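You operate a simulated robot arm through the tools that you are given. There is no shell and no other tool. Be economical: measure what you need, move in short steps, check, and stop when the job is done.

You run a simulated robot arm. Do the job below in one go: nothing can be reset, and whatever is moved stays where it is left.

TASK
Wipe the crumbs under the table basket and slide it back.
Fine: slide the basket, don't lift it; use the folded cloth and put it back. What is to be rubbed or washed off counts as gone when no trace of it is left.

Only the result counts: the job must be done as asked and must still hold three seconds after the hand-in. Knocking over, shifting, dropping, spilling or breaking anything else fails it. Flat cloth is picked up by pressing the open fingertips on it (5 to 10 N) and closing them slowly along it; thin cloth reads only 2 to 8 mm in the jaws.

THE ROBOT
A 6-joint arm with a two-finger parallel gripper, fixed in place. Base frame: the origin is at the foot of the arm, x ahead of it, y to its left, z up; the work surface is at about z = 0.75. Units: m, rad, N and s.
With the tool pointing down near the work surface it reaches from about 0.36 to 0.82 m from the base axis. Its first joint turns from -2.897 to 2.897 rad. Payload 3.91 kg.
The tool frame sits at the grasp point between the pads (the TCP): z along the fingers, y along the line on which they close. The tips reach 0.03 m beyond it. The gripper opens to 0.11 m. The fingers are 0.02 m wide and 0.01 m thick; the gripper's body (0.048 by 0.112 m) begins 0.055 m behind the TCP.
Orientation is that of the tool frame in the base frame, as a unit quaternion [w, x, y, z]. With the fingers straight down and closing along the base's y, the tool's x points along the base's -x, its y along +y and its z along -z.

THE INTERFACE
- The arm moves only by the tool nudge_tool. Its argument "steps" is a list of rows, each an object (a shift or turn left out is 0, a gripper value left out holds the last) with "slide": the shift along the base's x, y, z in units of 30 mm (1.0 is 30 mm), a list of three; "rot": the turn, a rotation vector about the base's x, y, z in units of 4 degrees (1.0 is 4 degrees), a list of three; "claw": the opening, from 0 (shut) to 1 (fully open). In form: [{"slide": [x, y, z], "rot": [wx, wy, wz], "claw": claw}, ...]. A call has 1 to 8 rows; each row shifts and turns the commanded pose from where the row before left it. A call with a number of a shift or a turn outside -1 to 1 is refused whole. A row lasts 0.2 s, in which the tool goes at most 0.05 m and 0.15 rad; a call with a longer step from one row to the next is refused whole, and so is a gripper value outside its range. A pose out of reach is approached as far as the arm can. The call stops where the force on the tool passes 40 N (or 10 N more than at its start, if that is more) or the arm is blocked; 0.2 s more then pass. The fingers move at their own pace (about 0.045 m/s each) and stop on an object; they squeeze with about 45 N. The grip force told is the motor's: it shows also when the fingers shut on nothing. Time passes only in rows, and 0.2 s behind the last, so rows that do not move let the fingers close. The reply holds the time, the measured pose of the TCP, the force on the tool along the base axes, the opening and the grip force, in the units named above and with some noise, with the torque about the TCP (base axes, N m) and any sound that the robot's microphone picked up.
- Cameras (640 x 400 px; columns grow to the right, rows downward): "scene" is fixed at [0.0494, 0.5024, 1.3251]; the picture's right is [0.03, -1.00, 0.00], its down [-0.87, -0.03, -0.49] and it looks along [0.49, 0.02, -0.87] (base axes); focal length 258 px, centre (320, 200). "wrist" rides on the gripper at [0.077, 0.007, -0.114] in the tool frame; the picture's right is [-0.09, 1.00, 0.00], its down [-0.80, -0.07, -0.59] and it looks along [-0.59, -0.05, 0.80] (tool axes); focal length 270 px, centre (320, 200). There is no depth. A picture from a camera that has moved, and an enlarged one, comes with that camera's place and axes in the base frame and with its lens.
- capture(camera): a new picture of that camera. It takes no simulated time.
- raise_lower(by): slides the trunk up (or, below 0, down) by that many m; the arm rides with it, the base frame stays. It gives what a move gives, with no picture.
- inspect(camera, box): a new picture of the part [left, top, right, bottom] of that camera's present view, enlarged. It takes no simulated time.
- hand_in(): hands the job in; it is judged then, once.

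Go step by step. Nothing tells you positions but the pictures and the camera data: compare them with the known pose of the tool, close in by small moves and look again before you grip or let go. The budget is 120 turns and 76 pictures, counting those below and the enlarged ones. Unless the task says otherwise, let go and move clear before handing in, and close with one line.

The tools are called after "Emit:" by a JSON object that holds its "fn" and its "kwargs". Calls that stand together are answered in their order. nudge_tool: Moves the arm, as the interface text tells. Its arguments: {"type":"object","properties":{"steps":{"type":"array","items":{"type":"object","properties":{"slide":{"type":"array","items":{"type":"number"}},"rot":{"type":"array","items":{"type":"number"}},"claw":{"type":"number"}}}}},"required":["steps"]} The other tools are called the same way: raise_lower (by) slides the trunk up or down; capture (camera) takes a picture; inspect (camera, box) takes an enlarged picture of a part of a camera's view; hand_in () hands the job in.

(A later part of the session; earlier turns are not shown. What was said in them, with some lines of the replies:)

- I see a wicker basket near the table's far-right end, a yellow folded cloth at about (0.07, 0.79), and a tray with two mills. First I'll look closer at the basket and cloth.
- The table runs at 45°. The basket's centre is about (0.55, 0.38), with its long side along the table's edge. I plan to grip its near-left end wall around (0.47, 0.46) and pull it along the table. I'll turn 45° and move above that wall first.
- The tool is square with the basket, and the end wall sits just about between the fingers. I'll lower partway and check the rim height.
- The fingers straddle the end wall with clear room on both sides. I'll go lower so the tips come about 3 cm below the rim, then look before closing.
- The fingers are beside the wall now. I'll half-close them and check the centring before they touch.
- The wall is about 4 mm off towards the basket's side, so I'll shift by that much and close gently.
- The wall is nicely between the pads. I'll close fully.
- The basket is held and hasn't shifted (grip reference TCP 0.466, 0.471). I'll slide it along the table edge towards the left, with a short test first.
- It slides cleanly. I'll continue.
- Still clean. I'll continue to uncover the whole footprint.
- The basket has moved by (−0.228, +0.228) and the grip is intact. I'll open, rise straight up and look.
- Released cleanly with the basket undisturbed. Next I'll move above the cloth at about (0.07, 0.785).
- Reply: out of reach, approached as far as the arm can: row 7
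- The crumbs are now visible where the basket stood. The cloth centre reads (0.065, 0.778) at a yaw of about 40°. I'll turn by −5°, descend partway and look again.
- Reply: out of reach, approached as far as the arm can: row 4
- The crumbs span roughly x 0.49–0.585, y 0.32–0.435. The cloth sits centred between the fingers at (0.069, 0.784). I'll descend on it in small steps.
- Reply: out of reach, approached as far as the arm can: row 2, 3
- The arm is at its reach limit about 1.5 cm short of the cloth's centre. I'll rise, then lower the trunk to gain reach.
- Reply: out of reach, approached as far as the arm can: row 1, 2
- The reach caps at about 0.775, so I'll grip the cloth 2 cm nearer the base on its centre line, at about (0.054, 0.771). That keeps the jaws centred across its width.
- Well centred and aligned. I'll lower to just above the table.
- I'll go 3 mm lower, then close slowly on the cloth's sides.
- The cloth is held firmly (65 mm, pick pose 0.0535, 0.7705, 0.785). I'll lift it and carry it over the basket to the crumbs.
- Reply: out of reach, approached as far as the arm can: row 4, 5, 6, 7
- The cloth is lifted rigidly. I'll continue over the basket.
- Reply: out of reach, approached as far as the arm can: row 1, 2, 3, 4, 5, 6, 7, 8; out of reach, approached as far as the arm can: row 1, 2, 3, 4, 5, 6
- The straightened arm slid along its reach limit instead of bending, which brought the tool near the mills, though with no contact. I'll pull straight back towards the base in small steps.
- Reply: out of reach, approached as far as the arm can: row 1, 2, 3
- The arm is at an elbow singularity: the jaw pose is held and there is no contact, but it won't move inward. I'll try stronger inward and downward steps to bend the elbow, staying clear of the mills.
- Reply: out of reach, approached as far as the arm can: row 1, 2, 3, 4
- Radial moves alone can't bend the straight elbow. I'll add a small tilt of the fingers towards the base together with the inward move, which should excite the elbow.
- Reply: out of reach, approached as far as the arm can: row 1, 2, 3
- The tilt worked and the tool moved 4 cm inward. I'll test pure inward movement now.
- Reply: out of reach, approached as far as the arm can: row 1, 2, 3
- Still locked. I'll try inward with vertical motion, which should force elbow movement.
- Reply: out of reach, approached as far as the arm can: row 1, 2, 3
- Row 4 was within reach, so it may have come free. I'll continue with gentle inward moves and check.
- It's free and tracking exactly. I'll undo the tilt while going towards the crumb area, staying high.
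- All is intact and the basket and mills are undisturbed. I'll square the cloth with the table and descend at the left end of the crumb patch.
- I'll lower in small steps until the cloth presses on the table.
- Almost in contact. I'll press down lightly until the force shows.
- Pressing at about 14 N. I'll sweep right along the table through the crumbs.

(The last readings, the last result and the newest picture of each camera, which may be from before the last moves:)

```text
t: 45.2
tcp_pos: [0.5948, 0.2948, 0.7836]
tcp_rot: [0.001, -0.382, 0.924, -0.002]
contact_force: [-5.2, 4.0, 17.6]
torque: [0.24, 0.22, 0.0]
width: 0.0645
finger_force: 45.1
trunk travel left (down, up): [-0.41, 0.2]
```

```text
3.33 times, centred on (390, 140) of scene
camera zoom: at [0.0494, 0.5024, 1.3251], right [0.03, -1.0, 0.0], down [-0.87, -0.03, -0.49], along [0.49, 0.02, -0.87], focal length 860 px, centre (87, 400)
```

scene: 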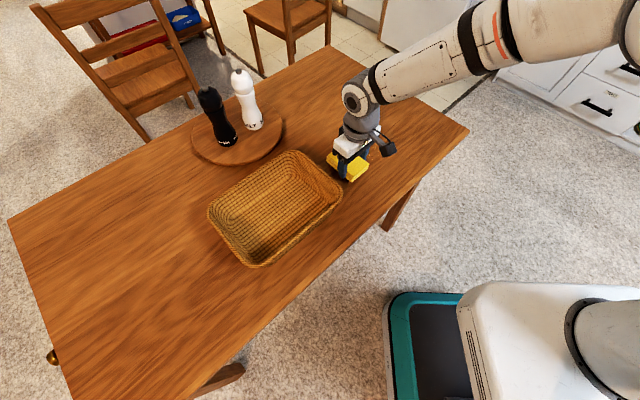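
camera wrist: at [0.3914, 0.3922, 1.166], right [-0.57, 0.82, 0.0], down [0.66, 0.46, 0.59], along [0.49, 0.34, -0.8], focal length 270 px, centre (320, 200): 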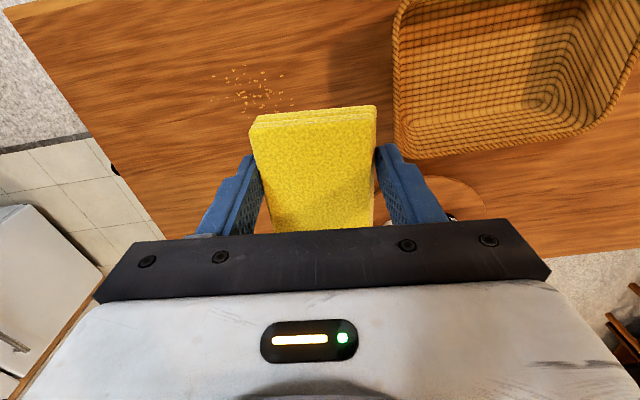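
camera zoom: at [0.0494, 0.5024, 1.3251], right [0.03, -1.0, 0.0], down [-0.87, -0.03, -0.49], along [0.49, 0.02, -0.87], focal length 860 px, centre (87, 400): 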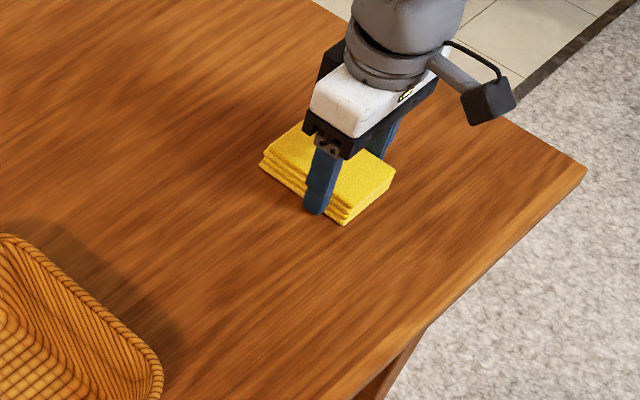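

The crumbs seem gone. I'll wipe back on a slightly outer line to catch the rest.

Emit:
{"fn": "nudge_tool", "kwargs": {"steps": [{"slide": [0.35, 0.35, 0]}, {"slide": [-0.4, 0.4, 0]}, {"slide": [-0.4, 0.4, 0]}, {"slide": [-0.4, 0.4, 0]}, {"slide": [-0.4, 0.4, 0]}, {"slide": [-0.4, 0.4, 0]}, {"slide": [-0.4, 0.4, 0]}, {"slide": [-0.4, 0.4, 0]}]}}

Emit:
{"fn": "nudge_tool", "kwargs": {"steps": [{"slide": [-0.4, 0.4, 0]}, {"slide": [-0.4, 0.4, 0]}, {"slide": [-0.4, 0.4, 0]}, {"slide": [-0.4, 0.4, 0]}, {"slide": [-0.6, -0.6, 0]}, {"slide": [0.4, -0.4, 0]}, {"slide": [0.4, -0.4, 0]}, {"slide": [0.4, -0.4, 0]}]}}

Emit:
{"fn": "nudge_tool", "kwargs": {"steps": [{"slide": [0.4, -0.4, 0]}, {"slide": [0.4, -0.4, 0]}, {"slide": [0.4, -0.4, 0]}, {"slide": [0.4, -0.4, 0]}, {"slide": [0.4, -0.4, 0]}, {"slide": [0.4, -0.4, 0]}, {"slide": [0.4, -0.4, 0]}]}}

Emit:
{"fn": "inspect", "kwargs": {"camera": "scene", "box": [310, 80, 470, 200]}}

```text
t: 47.0
tcp_pos: [0.522, 0.3872, 0.7839]
tcp_rot: [0.002, -0.383, 0.924, 0.0]
contact_force: [9.2, -7.5, 33.8]
torque: [-0.29, -0.34, -0.02]
width: 0.0647
finger_force: 44.7
trunk travel left (down, up): [-0.41, 0.2]
```

```text
t: 48.9
tcp_pos: [0.4925, 0.3828, 0.7824]
tcp_rot: [0.0, -0.383, 0.924, -0.002]
contact_force: [-4.5, 3.5, 16.0]
torque: [0.34, 0.18, -0.01]
width: 0.0648
finger_force: 45.2
trunk travel left (down, up): [-0.41, 0.2]
```

```text
t: 50.5
tcp_pos: [0.5766, 0.2968, 0.7825]
tcp_rot: [-0.001, -0.382, 0.924, -0.001]
contact_force: [0.5, -0.7, 0.9]
torque: [0.06, -0.08, -0.03]
width: 0.065
finger_force: 45.0
trunk travel left (down, up): [-0.41, 0.2]
```

```text
3.33 times, centred on (390, 140) of scene
camera zoom: at [0.0494, 0.5024, 1.3251], right [0.03, -1.0, 0.0], down [-0.87, -0.03, -0.49], along [0.49, 0.02, -0.87], focal length 860 px, centre (87, 400)
```

zoom: 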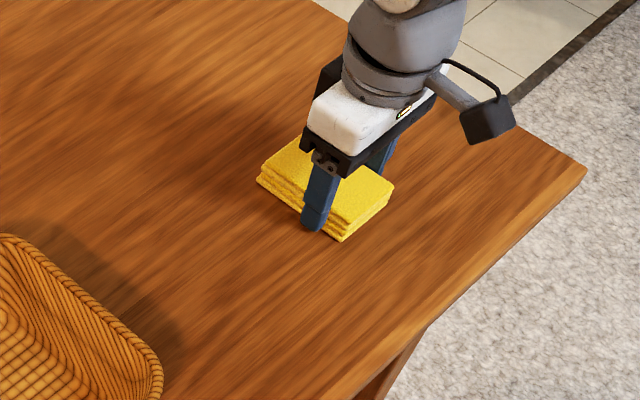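

No trace visible outside the cloth. I'll lift up and inspect the surface beneath.

Emit:
{"fn": "nudge_tool", "kwargs": {"steps": [{"slide": [0, 0, 0.5]}, {"slide": [0, 0, 1]}, {"slide": [0, 0, 1]}, {"slide": [0, 0, 1]}, {"slide": [0, 0, 1]}, {"slide": [0, 0, 1]}, {"slide": [0, 0, 1]}, {"slide": [0, 0, 1]}]}}

Emit:
{"fn": "inspect", "kwargs": {"camera": "scene", "box": [310, 90, 450, 195]}}

Emit:
{"fn": "capture", "kwargs": {"camera": "wrist"}}

```text
t: 52.2
tcp_pos: [0.5778, 0.2986, 1.0073]
tcp_rot: [-0.001, -0.383, 0.924, -0.001]
contact_force: [-0.8, -0.3, -0.6]
torque: [0.0, -0.02, -0.02]
width: 0.0644
finger_force: 44.7
trunk travel left (down, up): [-0.41, 0.2]
```

```text
3.81 times, centred on (380, 142) of scene
camera zoom: at [0.0494, 0.5024, 1.3251], right [0.03, -1.0, 0.0], down [-0.87, -0.03, -0.49], along [0.49, 0.02, -0.87], focal length 983 px, centre (91, 419)
```

zoom: 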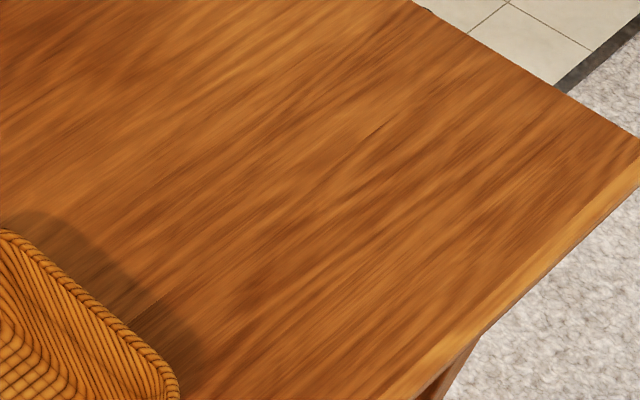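

```text
35 pictures are left
camera wrist: at [0.518, 0.2501, 1.1229], right [-0.64, 0.77, 0.0], down [0.62, 0.52, 0.59], along [0.46, 0.38, -0.81], focal length 270 px, centre (320, 200)
```

wrist: 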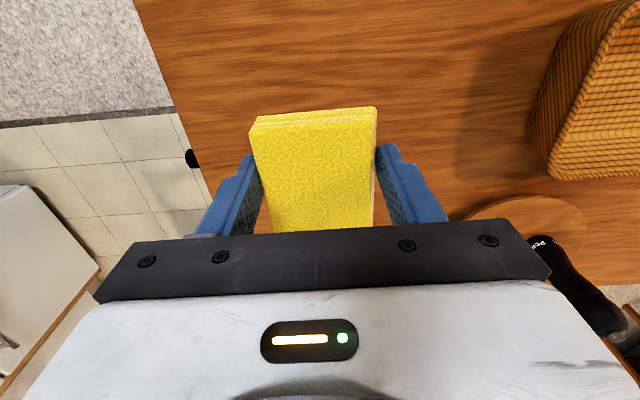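

The table is clean. I'll do one fine check, then carry the cloth back over the basket, staying well inside the arm's reach.

Emit:
{"fn": "inspect", "kwargs": {"camera": "scene", "box": [335, 125, 415, 175]}}

Emit:
{"fn": "nudge_tool", "kwargs": {"steps": [{"slide": [-0.8, 0.7, 0]}, {"slide": [-0.8, 0.7, 0]}, {"slide": [-0.8, 0.7, 0]}, {"slide": [-0.8, 0.7, 0]}, {"slide": [-0.8, 0.7, 0]}, {"slide": [-0.8, 0.7, 0]}, {"slide": [-0.8, 0.7, 0]}, {"slide": [-0.8, 0.7, 0]}]}}

```text
8.00 times, centred on (375, 150) of scene
camera zoom: at [0.0494, 0.5024, 1.3251], right [0.03, -1.0, 0.0], down [-0.87, -0.03, -0.49], along [0.49, 0.02, -0.87], focal length 2064 px, centre (-120, 600)
```

zoom: 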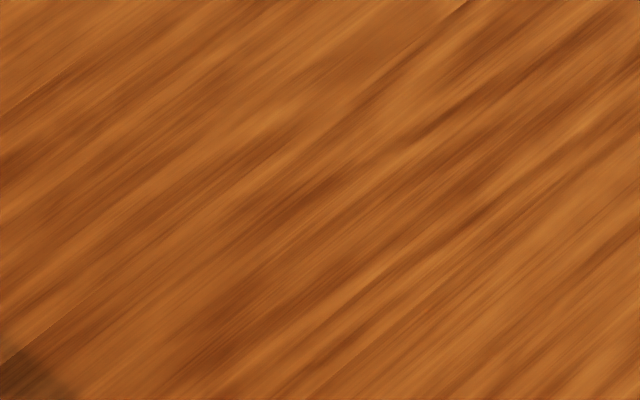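

```text
t: 54.0
tcp_pos: [0.3841, 0.4686, 1.0044]
tcp_rot: [0.0, -0.383, 0.924, -0.002]
contact_force: [-0.2, 0.7, 0.2]
torque: [-0.03, 0.0, -0.03]
width: 0.0648
finger_force: 44.8
trunk travel left (down, up): [-0.41, 0.2]
```

Spotless. I'll continue carrying, with a yaw turn back by −5° on the way.

Emit:
{"fn": "nudge_tool", "kwargs": {"steps": [{"slide": [-0.8, 0.64, -0.2], "rot": [0, 0, -0.65]}, {"slide": [-0.8, 0.64, -0.2], "rot": [0, 0, -0.65]}, {"slide": [-0.8, 0.64, -0.2]}, {"slide": [-0.8, 0.64, -0.2]}, {"slide": [-0.8, 0.64, -0.2]}, {"slide": [-0.8, 0.64, -0.2]}, {"slide": [-0.8, 0.64, -0.2]}, {"slide": [-0.8, 0.64, -0.2]}]}}

Emit:
{"fn": "nudge_tool", "kwargs": {"steps": [{"slide": [-0.8, 0.64, -0.2]}, {"slide": [-0.8, 0.64, -0.3]}, {"slide": [-0.8, 0.64, -0.3]}, {"slide": [-0.8, 0.64, -0.3]}, {}]}}

Emit:
{"fn": "capture", "kwargs": {"camera": "wrist"}}

```text
t: 55.9
tcp_pos: [0.1942, 0.6212, 0.9595]
tcp_rot: [0.0, -0.341, 0.94, -0.001]
contact_force: [0.4, 0.2, -1.0]
torque: [0.0, 0.03, -0.01]
width: 0.0647
finger_force: 45.0
trunk travel left (down, up): [-0.41, 0.2]
```

```text
t: 57.0
tcp_pos: [0.0974, 0.6961, 0.9276]
tcp_rot: [0.0, -0.34, 0.941, -0.001]
contact_force: [-0.1, 0.4, -0.7]
torque: [-0.02, -0.02, 0.0]
width: 0.0649
finger_force: 45.0
trunk travel left (down, up): [-0.41, 0.2]
```

```text
33 pictures are left
camera wrist: at [0.0336, 0.6536, 1.0429], right [-0.57, 0.82, 0.0], down [0.66, 0.46, 0.59], along [0.49, 0.34, -0.81], focal length 270 px, centre (320, 200)
```

wrist: 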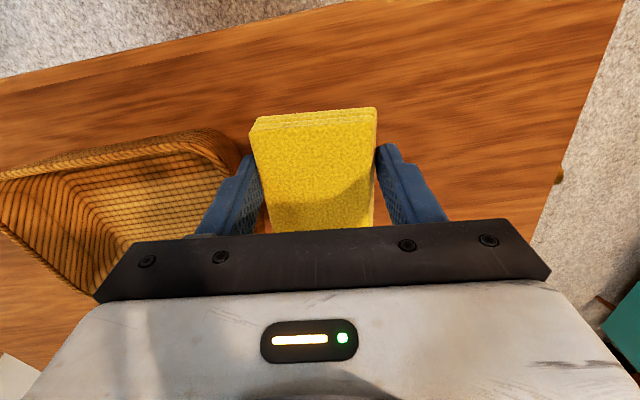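

I'll continue down and outward in stages.

Emit:
{"fn": "nudge_tool", "kwargs": {"steps": [{"slide": [-0.5, 0.4, 0]}, {"slide": [-0.5, 0.4, -0.3]}, {"slide": [-0.3, 0.4, -0.7]}, {"slide": [-0.1, 0.4, -0.8]}, {"slide": [-0.03, 0.3, -0.8]}, {"slide": [-0.03, 0.3, -0.8]}, {"slide": [0, 0.2, -0.7]}, {}]}}

```text
t: 58.9
tcp_pos: [0.0507, 0.7684, 0.8014]
tcp_rot: [0.0, -0.34, 0.94, -0.001]
contact_force: [0.7, -0.8, 0.0]
torque: [0.0, -0.01, 0.03]
width: 0.0646
finger_force: 45.1
trunk travel left (down, up): [-0.41, 0.2]
```

Within 3 mm of the pick pose, so I'll trim it and lower to contact.

Emit:
{"fn": "nudge_tool", "kwargs": {"steps": [{"slide": [0.1, 0.07, -0.2]}, {"slide": [0, 0, -0.2]}, {"slide": [0, 0, -0.1]}, {"slide": [0, 0, -0.05]}, {}]}}

Emit:
{"fn": "capture", "kwargs": {"camera": "wrist"}}

```text
t: 60.0
tcp_pos: [0.0559, 0.7718, 0.7853]
tcp_rot: [-0.001, -0.34, 0.94, -0.002]
contact_force: [1.0, -1.0, -0.5]
torque: [-0.01, -0.01, 0.0]
width: 0.0648
finger_force: 45.7
trunk travel left (down, up): [-0.41, 0.2]
```

```text
32 pictures are left
camera wrist: at [-0.0092, 0.729, 0.9013], right [-0.57, 0.82, 0.0], down [0.66, 0.46, 0.59], along [0.49, 0.34, -0.8], focal length 270 px, centre (320, 200)
```

wrist: 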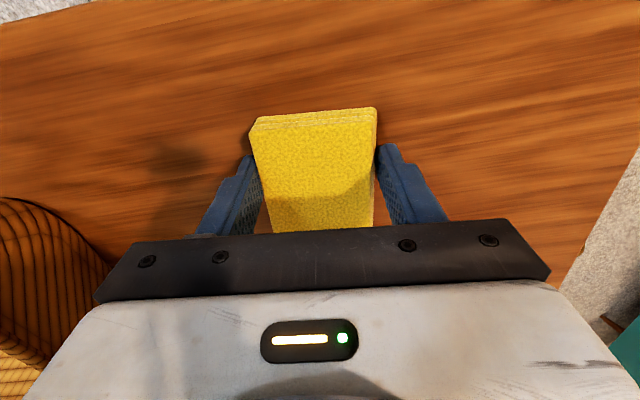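

This matches the pick view. I'll ease down to contact, then open.

Emit:
{"fn": "nudge_tool", "kwargs": {"steps": [{"slide": [0, 0, -0.06]}, {}, {"claw": 0.65}, {"claw": 0.75}, {"claw": 0.85}, {"claw": 0.95}]}}

Emit:
{"fn": "capture", "kwargs": {"camera": "wrist"}}

```text
t: 61.5
tcp_pos: [0.0569, 0.7721, 0.7842]
tcp_rot: [0.0, -0.34, 0.941, -0.001]
contact_force: [-0.7, -0.4, 0.3]
torque: [-0.01, 0.01, -0.01]
width: 0.1045
finger_force: 0.1
trunk travel left (down, up): [-0.41, 0.2]
```

```text
31 pictures are left
camera wrist: at [-0.0091, 0.7289, 0.8999], right [-0.57, 0.82, 0.0], down [0.66, 0.46, 0.59], along [0.49, 0.34, -0.8], focal length 270 px, centre (320, 200)
```

wrist: 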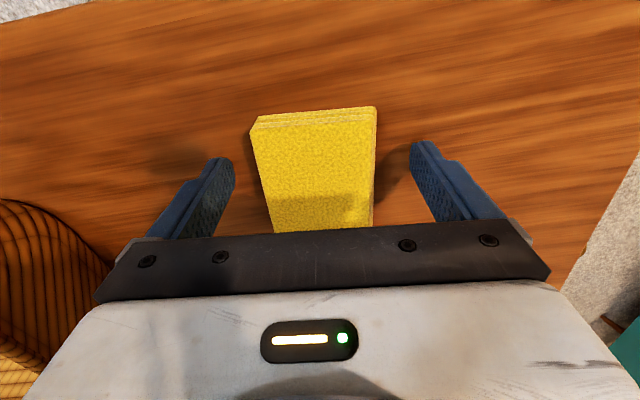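

The cloth is back in place. I'll lift off by raising the trunk (avoiding the reach limit), then move inward.

Emit:
{"fn": "raise_lower", "kwargs": {"by": 0.09}}

Emit:
{"fn": "nudge_tool", "kwargs": {"steps": [{"slide": [0, -0.3, 0]}, {"slide": [0, -0.4, 0.2]}, {"slide": [0, -0.5, 0.5]}, {"slide": [0.3, -0.5, 0.5]}]}}

Emit:
{"fn": "capture", "kwargs": {"camera": "wrist"}}

```text
t: 62.7
tcp_pos: [0.0544, 0.7719, 0.8746]
tcp_rot: [-0.001, -0.34, 0.94, -0.001]
contact_force: [0.0, -0.8, -0.5]
torque: [-0.01, 0.01, -0.01]
width: 0.1044
finger_force: 0.0
trunk travel left (down, up): [-0.5, 0.11]
```

```text
t: 63.7
tcp_pos: [0.0646, 0.7193, 0.912]
tcp_rot: [0.0, -0.34, 0.94, -0.001]
contact_force: [-0.8, 0.0, 0.8]
torque: [-0.02, 0.01, 0.01]
width: 0.1044
finger_force: 0.1
trunk travel left (down, up): [-0.5, 0.11]
```

```text
30 pictures are left
camera wrist: at [0.0008, 0.677, 1.0274], right [-0.57, 0.82, 0.0], down [0.66, 0.46, 0.59], along [0.49, 0.34, -0.81], focal length 270 px, centre (320, 200)
```

wrist: 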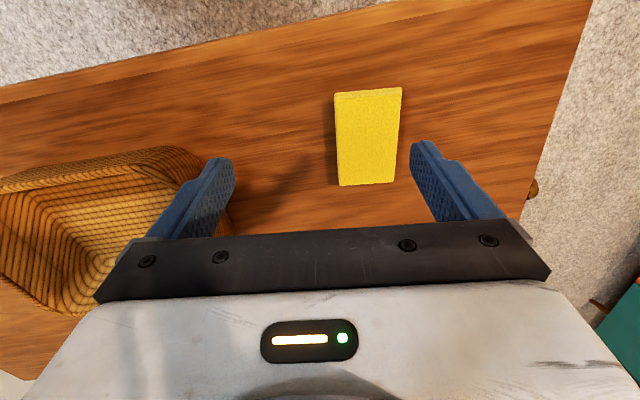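

Free and tracking. I'll return to above the basket's end wall at the release pose, with yaw +5°.

Emit:
{"fn": "nudge_tool", "kwargs": {"steps": [{"slide": [0.8, -0.1, 0.2], "rot": [0, 0, 0.65], "claw": 0.4}, {"slide": [0.8, -0.1, 0.2], "rot": [0, 0, 0.65]}, {"slide": [0.8, -0.1, 0.2]}, {"slide": [0.8, -0.1, 0.2]}, {"slide": [0.8, -0.1, 0]}, {"slide": [0.9, -0.1, 0]}, {"slide": [0.9, 0, 0]}, {}]}}

Emit:
{"fn": "capture", "kwargs": {"camera": "wrist"}}

Emit:
{"fn": "capture", "kwargs": {"camera": "scene"}}

```text
t: 65.5
tcp_pos: [0.2396, 0.7046, 0.9354]
tcp_rot: [0.0, -0.383, 0.924, -0.001]
contact_force: [-0.7, 0.5, -0.7]
torque: [-0.01, 0.03, -0.01]
width: 0.0439
finger_force: 0.0
trunk travel left (down, up): [-0.5, 0.11]
```

```text
29 pictures are left
camera wrist: at [0.1796, 0.6555, 1.0512], right [-0.64, 0.77, 0.0], down [0.62, 0.52, 0.59], along [0.46, 0.38, -0.81], focal length 270 px, centre (320, 200)
```

wrist: 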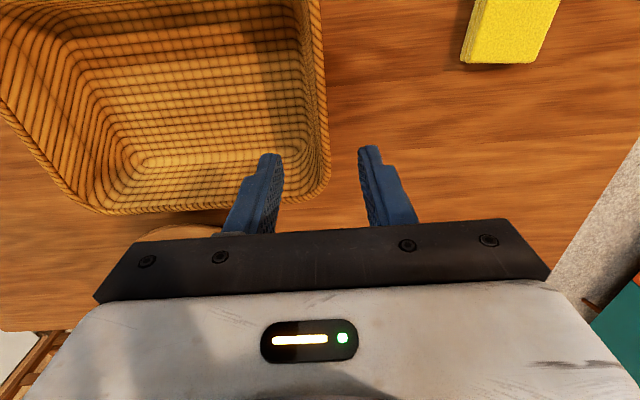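

```text
28 pictures are left
```

scene: 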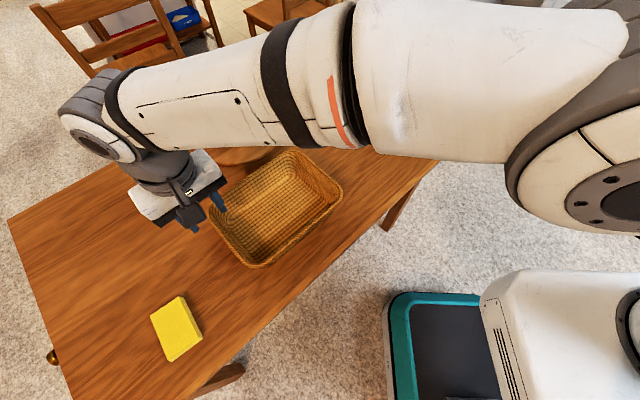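

The cloth is back as in the first picture. I'll descend around the wall at the previous grip pose.

Emit:
{"fn": "nudge_tool", "kwargs": {"steps": [{"slide": [0, -0.1, -0.8]}, {"slide": [0, 0, -0.8]}, {"slide": [0, 0, -0.8]}, {"slide": [0, 0, -0.7]}, {"slide": [0, 0, -0.53]}, {}]}}

Emit:
{"fn": "inspect", "kwargs": {"camera": "wrist", "box": [220, 80, 420, 230]}}

```text
t: 66.9
tcp_pos: [0.2362, 0.7006, 0.8256]
tcp_rot: [-0.001, -0.382, 0.924, -0.001]
contact_force: [-1.0, 0.9, 0.6]
torque: [0.02, -0.02, -0.02]
width: 0.0442
finger_force: 0.1
trunk travel left (down, up): [-0.5, 0.11]
```

```text
2.67 times, centred on (320, 155) of wrist
camera zoom: at [0.1775, 0.6513, 0.9399], right [-0.64, 0.77, 0.0], down [0.62, 0.52, 0.59], along [0.46, 0.38, -0.8], focal length 721 px, centre (320, 320)
```

zoom: 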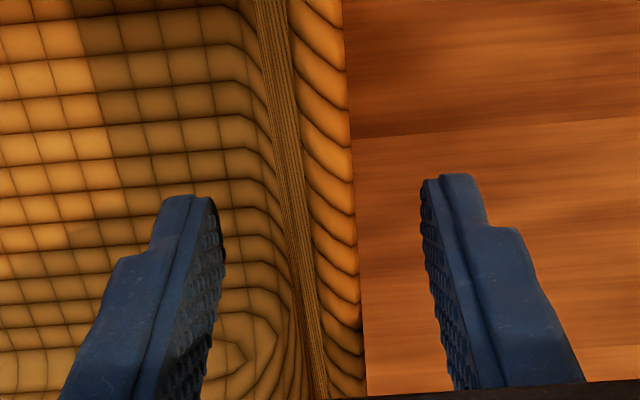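

Same alignment as at the first grip. I'll close on the wall.

Emit:
{"fn": "nudge_tool", "kwargs": {"steps": [{"slide": [0.03, -0.03, 0], "claw": 0.25}, {"claw": 0.15}, {"claw": 0.1}, {"claw": 0.05}, {"claw": 0}, {"claw": 0}]}}

```text
t: 68.3
tcp_pos: [0.2389, 0.6993, 0.8267]
tcp_rot: [0.0, -0.383, 0.924, 0.0]
contact_force: [0.9, 0.7, 5.0]
torque: [-1.25, -1.07, 0.4]
width: 0.0097
finger_force: 45.1
trunk travel left (down, up): [-0.5, 0.11]
```

Held at nearly the exact release pose. I'll slide it back (+0.228, −0.228).

Emit:
{"fn": "nudge_tool", "kwargs": {"steps": [{"slide": [0.3, -0.3, 0]}, {"slide": [0.3, -0.3, 0]}, {"slide": [0.4, -0.4, 0]}, {"slide": [0.4, -0.4, 0]}, {"slide": [0.4, -0.4, 0]}, {"slide": [0.4, -0.4, 0]}, {"slide": [0.4, -0.4, 0]}, {"slide": [0.4, -0.4, 0]}]}}

Emit:
{"fn": "capture", "kwargs": {"camera": "scene"}}

```text
t: 70.1
tcp_pos: [0.3266, 0.6076, 0.8255]
tcp_rot: [0.0, -0.382, 0.924, -0.001]
contact_force: [-1.2, 1.0, 6.6]
torque: [-0.96, -1.15, 0.28]
width: 0.0097
finger_force: 44.6
trunk travel left (down, up): [-0.5, 0.11]
```

```text
26 pictures are left
```

scene: 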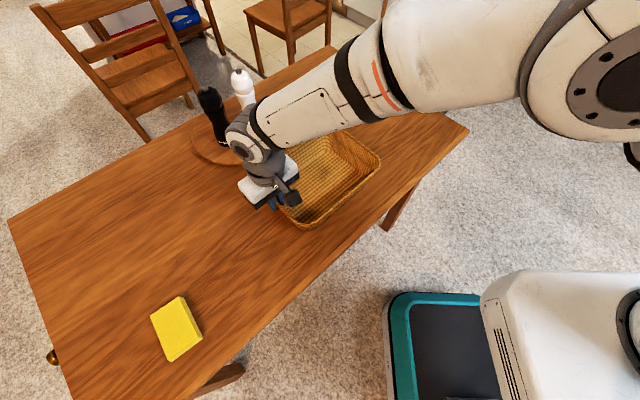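

The slide is straight. I'll continue to the original spot.

Emit:
{"fn": "nudge_tool", "kwargs": {"steps": [{"slide": [0.4, -0.4, 0]}, {"slide": [0.4, -0.4, 0]}, {"slide": [0.4, -0.4, 0]}, {"slide": [0.4, -0.4, 0]}, {"slide": [0.4, -0.4, 0]}, {"slide": [0.4, -0.4, 0]}, {"slide": [0.4, -0.4, 0]}, {"slide": [0.4, -0.4, 0]}]}}

Emit:
{"fn": "nudge_tool", "kwargs": {"steps": [{"slide": [0.4, -0.4, 0]}, {"slide": [0.3, -0.3, 0]}, {"slide": [0.3, -0.3, 0]}, {"slide": [0.2, -0.2, 0]}, {"slide": [0.2, -0.2, 0]}, {}]}}

Emit:
{"fn": "inspect", "kwargs": {"camera": "scene", "box": [290, 60, 480, 200]}}

```text
t: 71.9
tcp_pos: [0.423, 0.5132, 0.8249]
tcp_rot: [0.0, -0.383, 0.924, -0.001]
contact_force: [0.1, 0.7, 7.2]
torque: [-1.09, -1.06, -0.41]
width: 0.0099
finger_force: 45.0
trunk travel left (down, up): [-0.5, 0.11]
```

```text
t: 73.3
tcp_pos: [0.4667, 0.4711, 0.8259]
tcp_rot: [-0.002, -0.382, 0.924, -0.001]
contact_force: [-1.3, 2.0, 6.3]
torque: [-1.15, -1.03, 0.24]
width: 0.0096
finger_force: 45.1
trunk travel left (down, up): [-0.5, 0.11]
```

```text
2.86 times, centred on (385, 130) of scene
camera zoom: at [0.0494, 0.5024, 1.3251], right [0.03, -1.0, 0.0], down [-0.87, -0.03, -0.49], along [0.49, 0.02, -0.87], focal length 737 px, centre (134, 400)
```

zoom: 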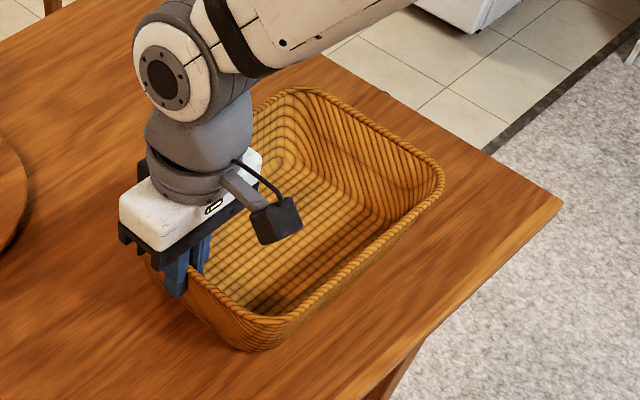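

The basket is back at its original place to within a millimetre or two. I'll release and rise clear.

Emit:
{"fn": "nudge_tool", "kwargs": {"steps": [{"claw": 0.1}, {"claw": 0.25}, {"claw": 0.4}, {"slide": [0, 0, 0.3]}, {"slide": [0, 0, 0.9]}, {"slide": [0, 0, 1]}, {"slide": [0, 0, 1]}, {"slide": [0, 0, 1]}]}}

Emit:
{"fn": "nudge_tool", "kwargs": {"steps": [{"slide": [-0.5, -0.5, 0.5]}, {"slide": [-0.5, -0.5, 0.5]}, {"slide": [-0.5, -0.5, 0.5]}, {}]}}

Emit:
{"fn": "capture", "kwargs": {"camera": "scene"}}

Emit:
{"fn": "inspect", "kwargs": {"camera": "scene", "box": [290, 60, 480, 200]}}

Emit:
{"fn": "inspect", "kwargs": {"camera": "scene", "box": [110, 270, 260, 390]}}

```text
t: 75.1
tcp_pos: [0.4661, 0.4699, 0.9513]
tcp_rot: [0.0, -0.382, 0.924, -0.001]
contact_force: [-0.6, 0.7, -0.2]
torque: [0.0, 0.0, -0.01]
width: 0.044
finger_force: 0.0
trunk travel left (down, up): [-0.5, 0.11]
```

```text
t: 76.1
tcp_pos: [0.4225, 0.4254, 0.9969]
tcp_rot: [0.0, -0.383, 0.924, -0.001]
contact_force: [-1.0, -0.3, -0.2]
torque: [-0.01, 0.01, 0.0]
width: 0.0439
finger_force: 0.1
trunk travel left (down, up): [-0.5, 0.11]
```

```text
24 pictures are left
```

scene: 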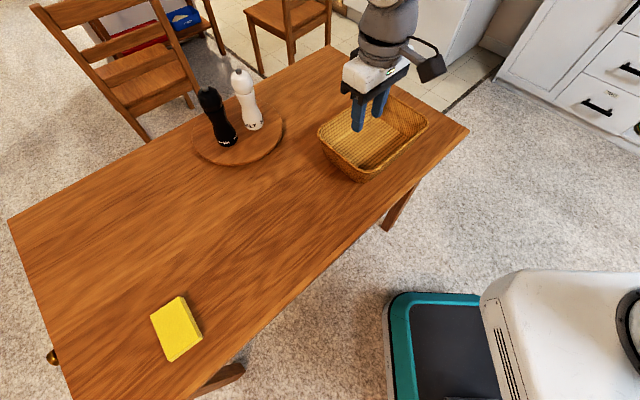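

```text
2.86 times, centred on (385, 130) of scene
camera zoom: at [0.0494, 0.5024, 1.3251], right [0.03, -1.0, 0.0], down [-0.87, -0.03, -0.49], along [0.49, 0.02, -0.87], focal length 737 px, centre (134, 400)
```

zoom: 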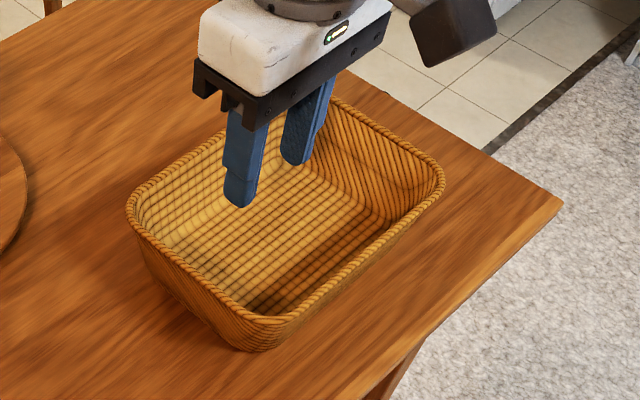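

```text
3.33 times, centred on (185, 330) of scene
camera zoom: at [0.0494, 0.5024, 1.3251], right [0.03, -1.0, 0.0], down [-0.87, -0.03, -0.49], along [0.49, 0.02, -0.87], focal length 860 px, centre (770, -233)
```

zoom: 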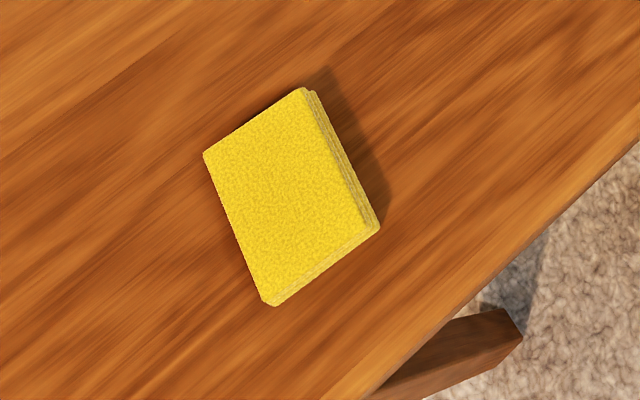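

The basket sits within about 2 mm of where it started. The cloth is within about 3 mm, the mills are untouched, and the arm is clear, so I'm handing in.

Emit:
{"fn": "hand_in", "kwargs": {}}

```text
The job is handed in.
```

The crumbs under the basket are wiped away, the basket is back within about 2 mm of its original spot, and the folded cloth is back where it was.
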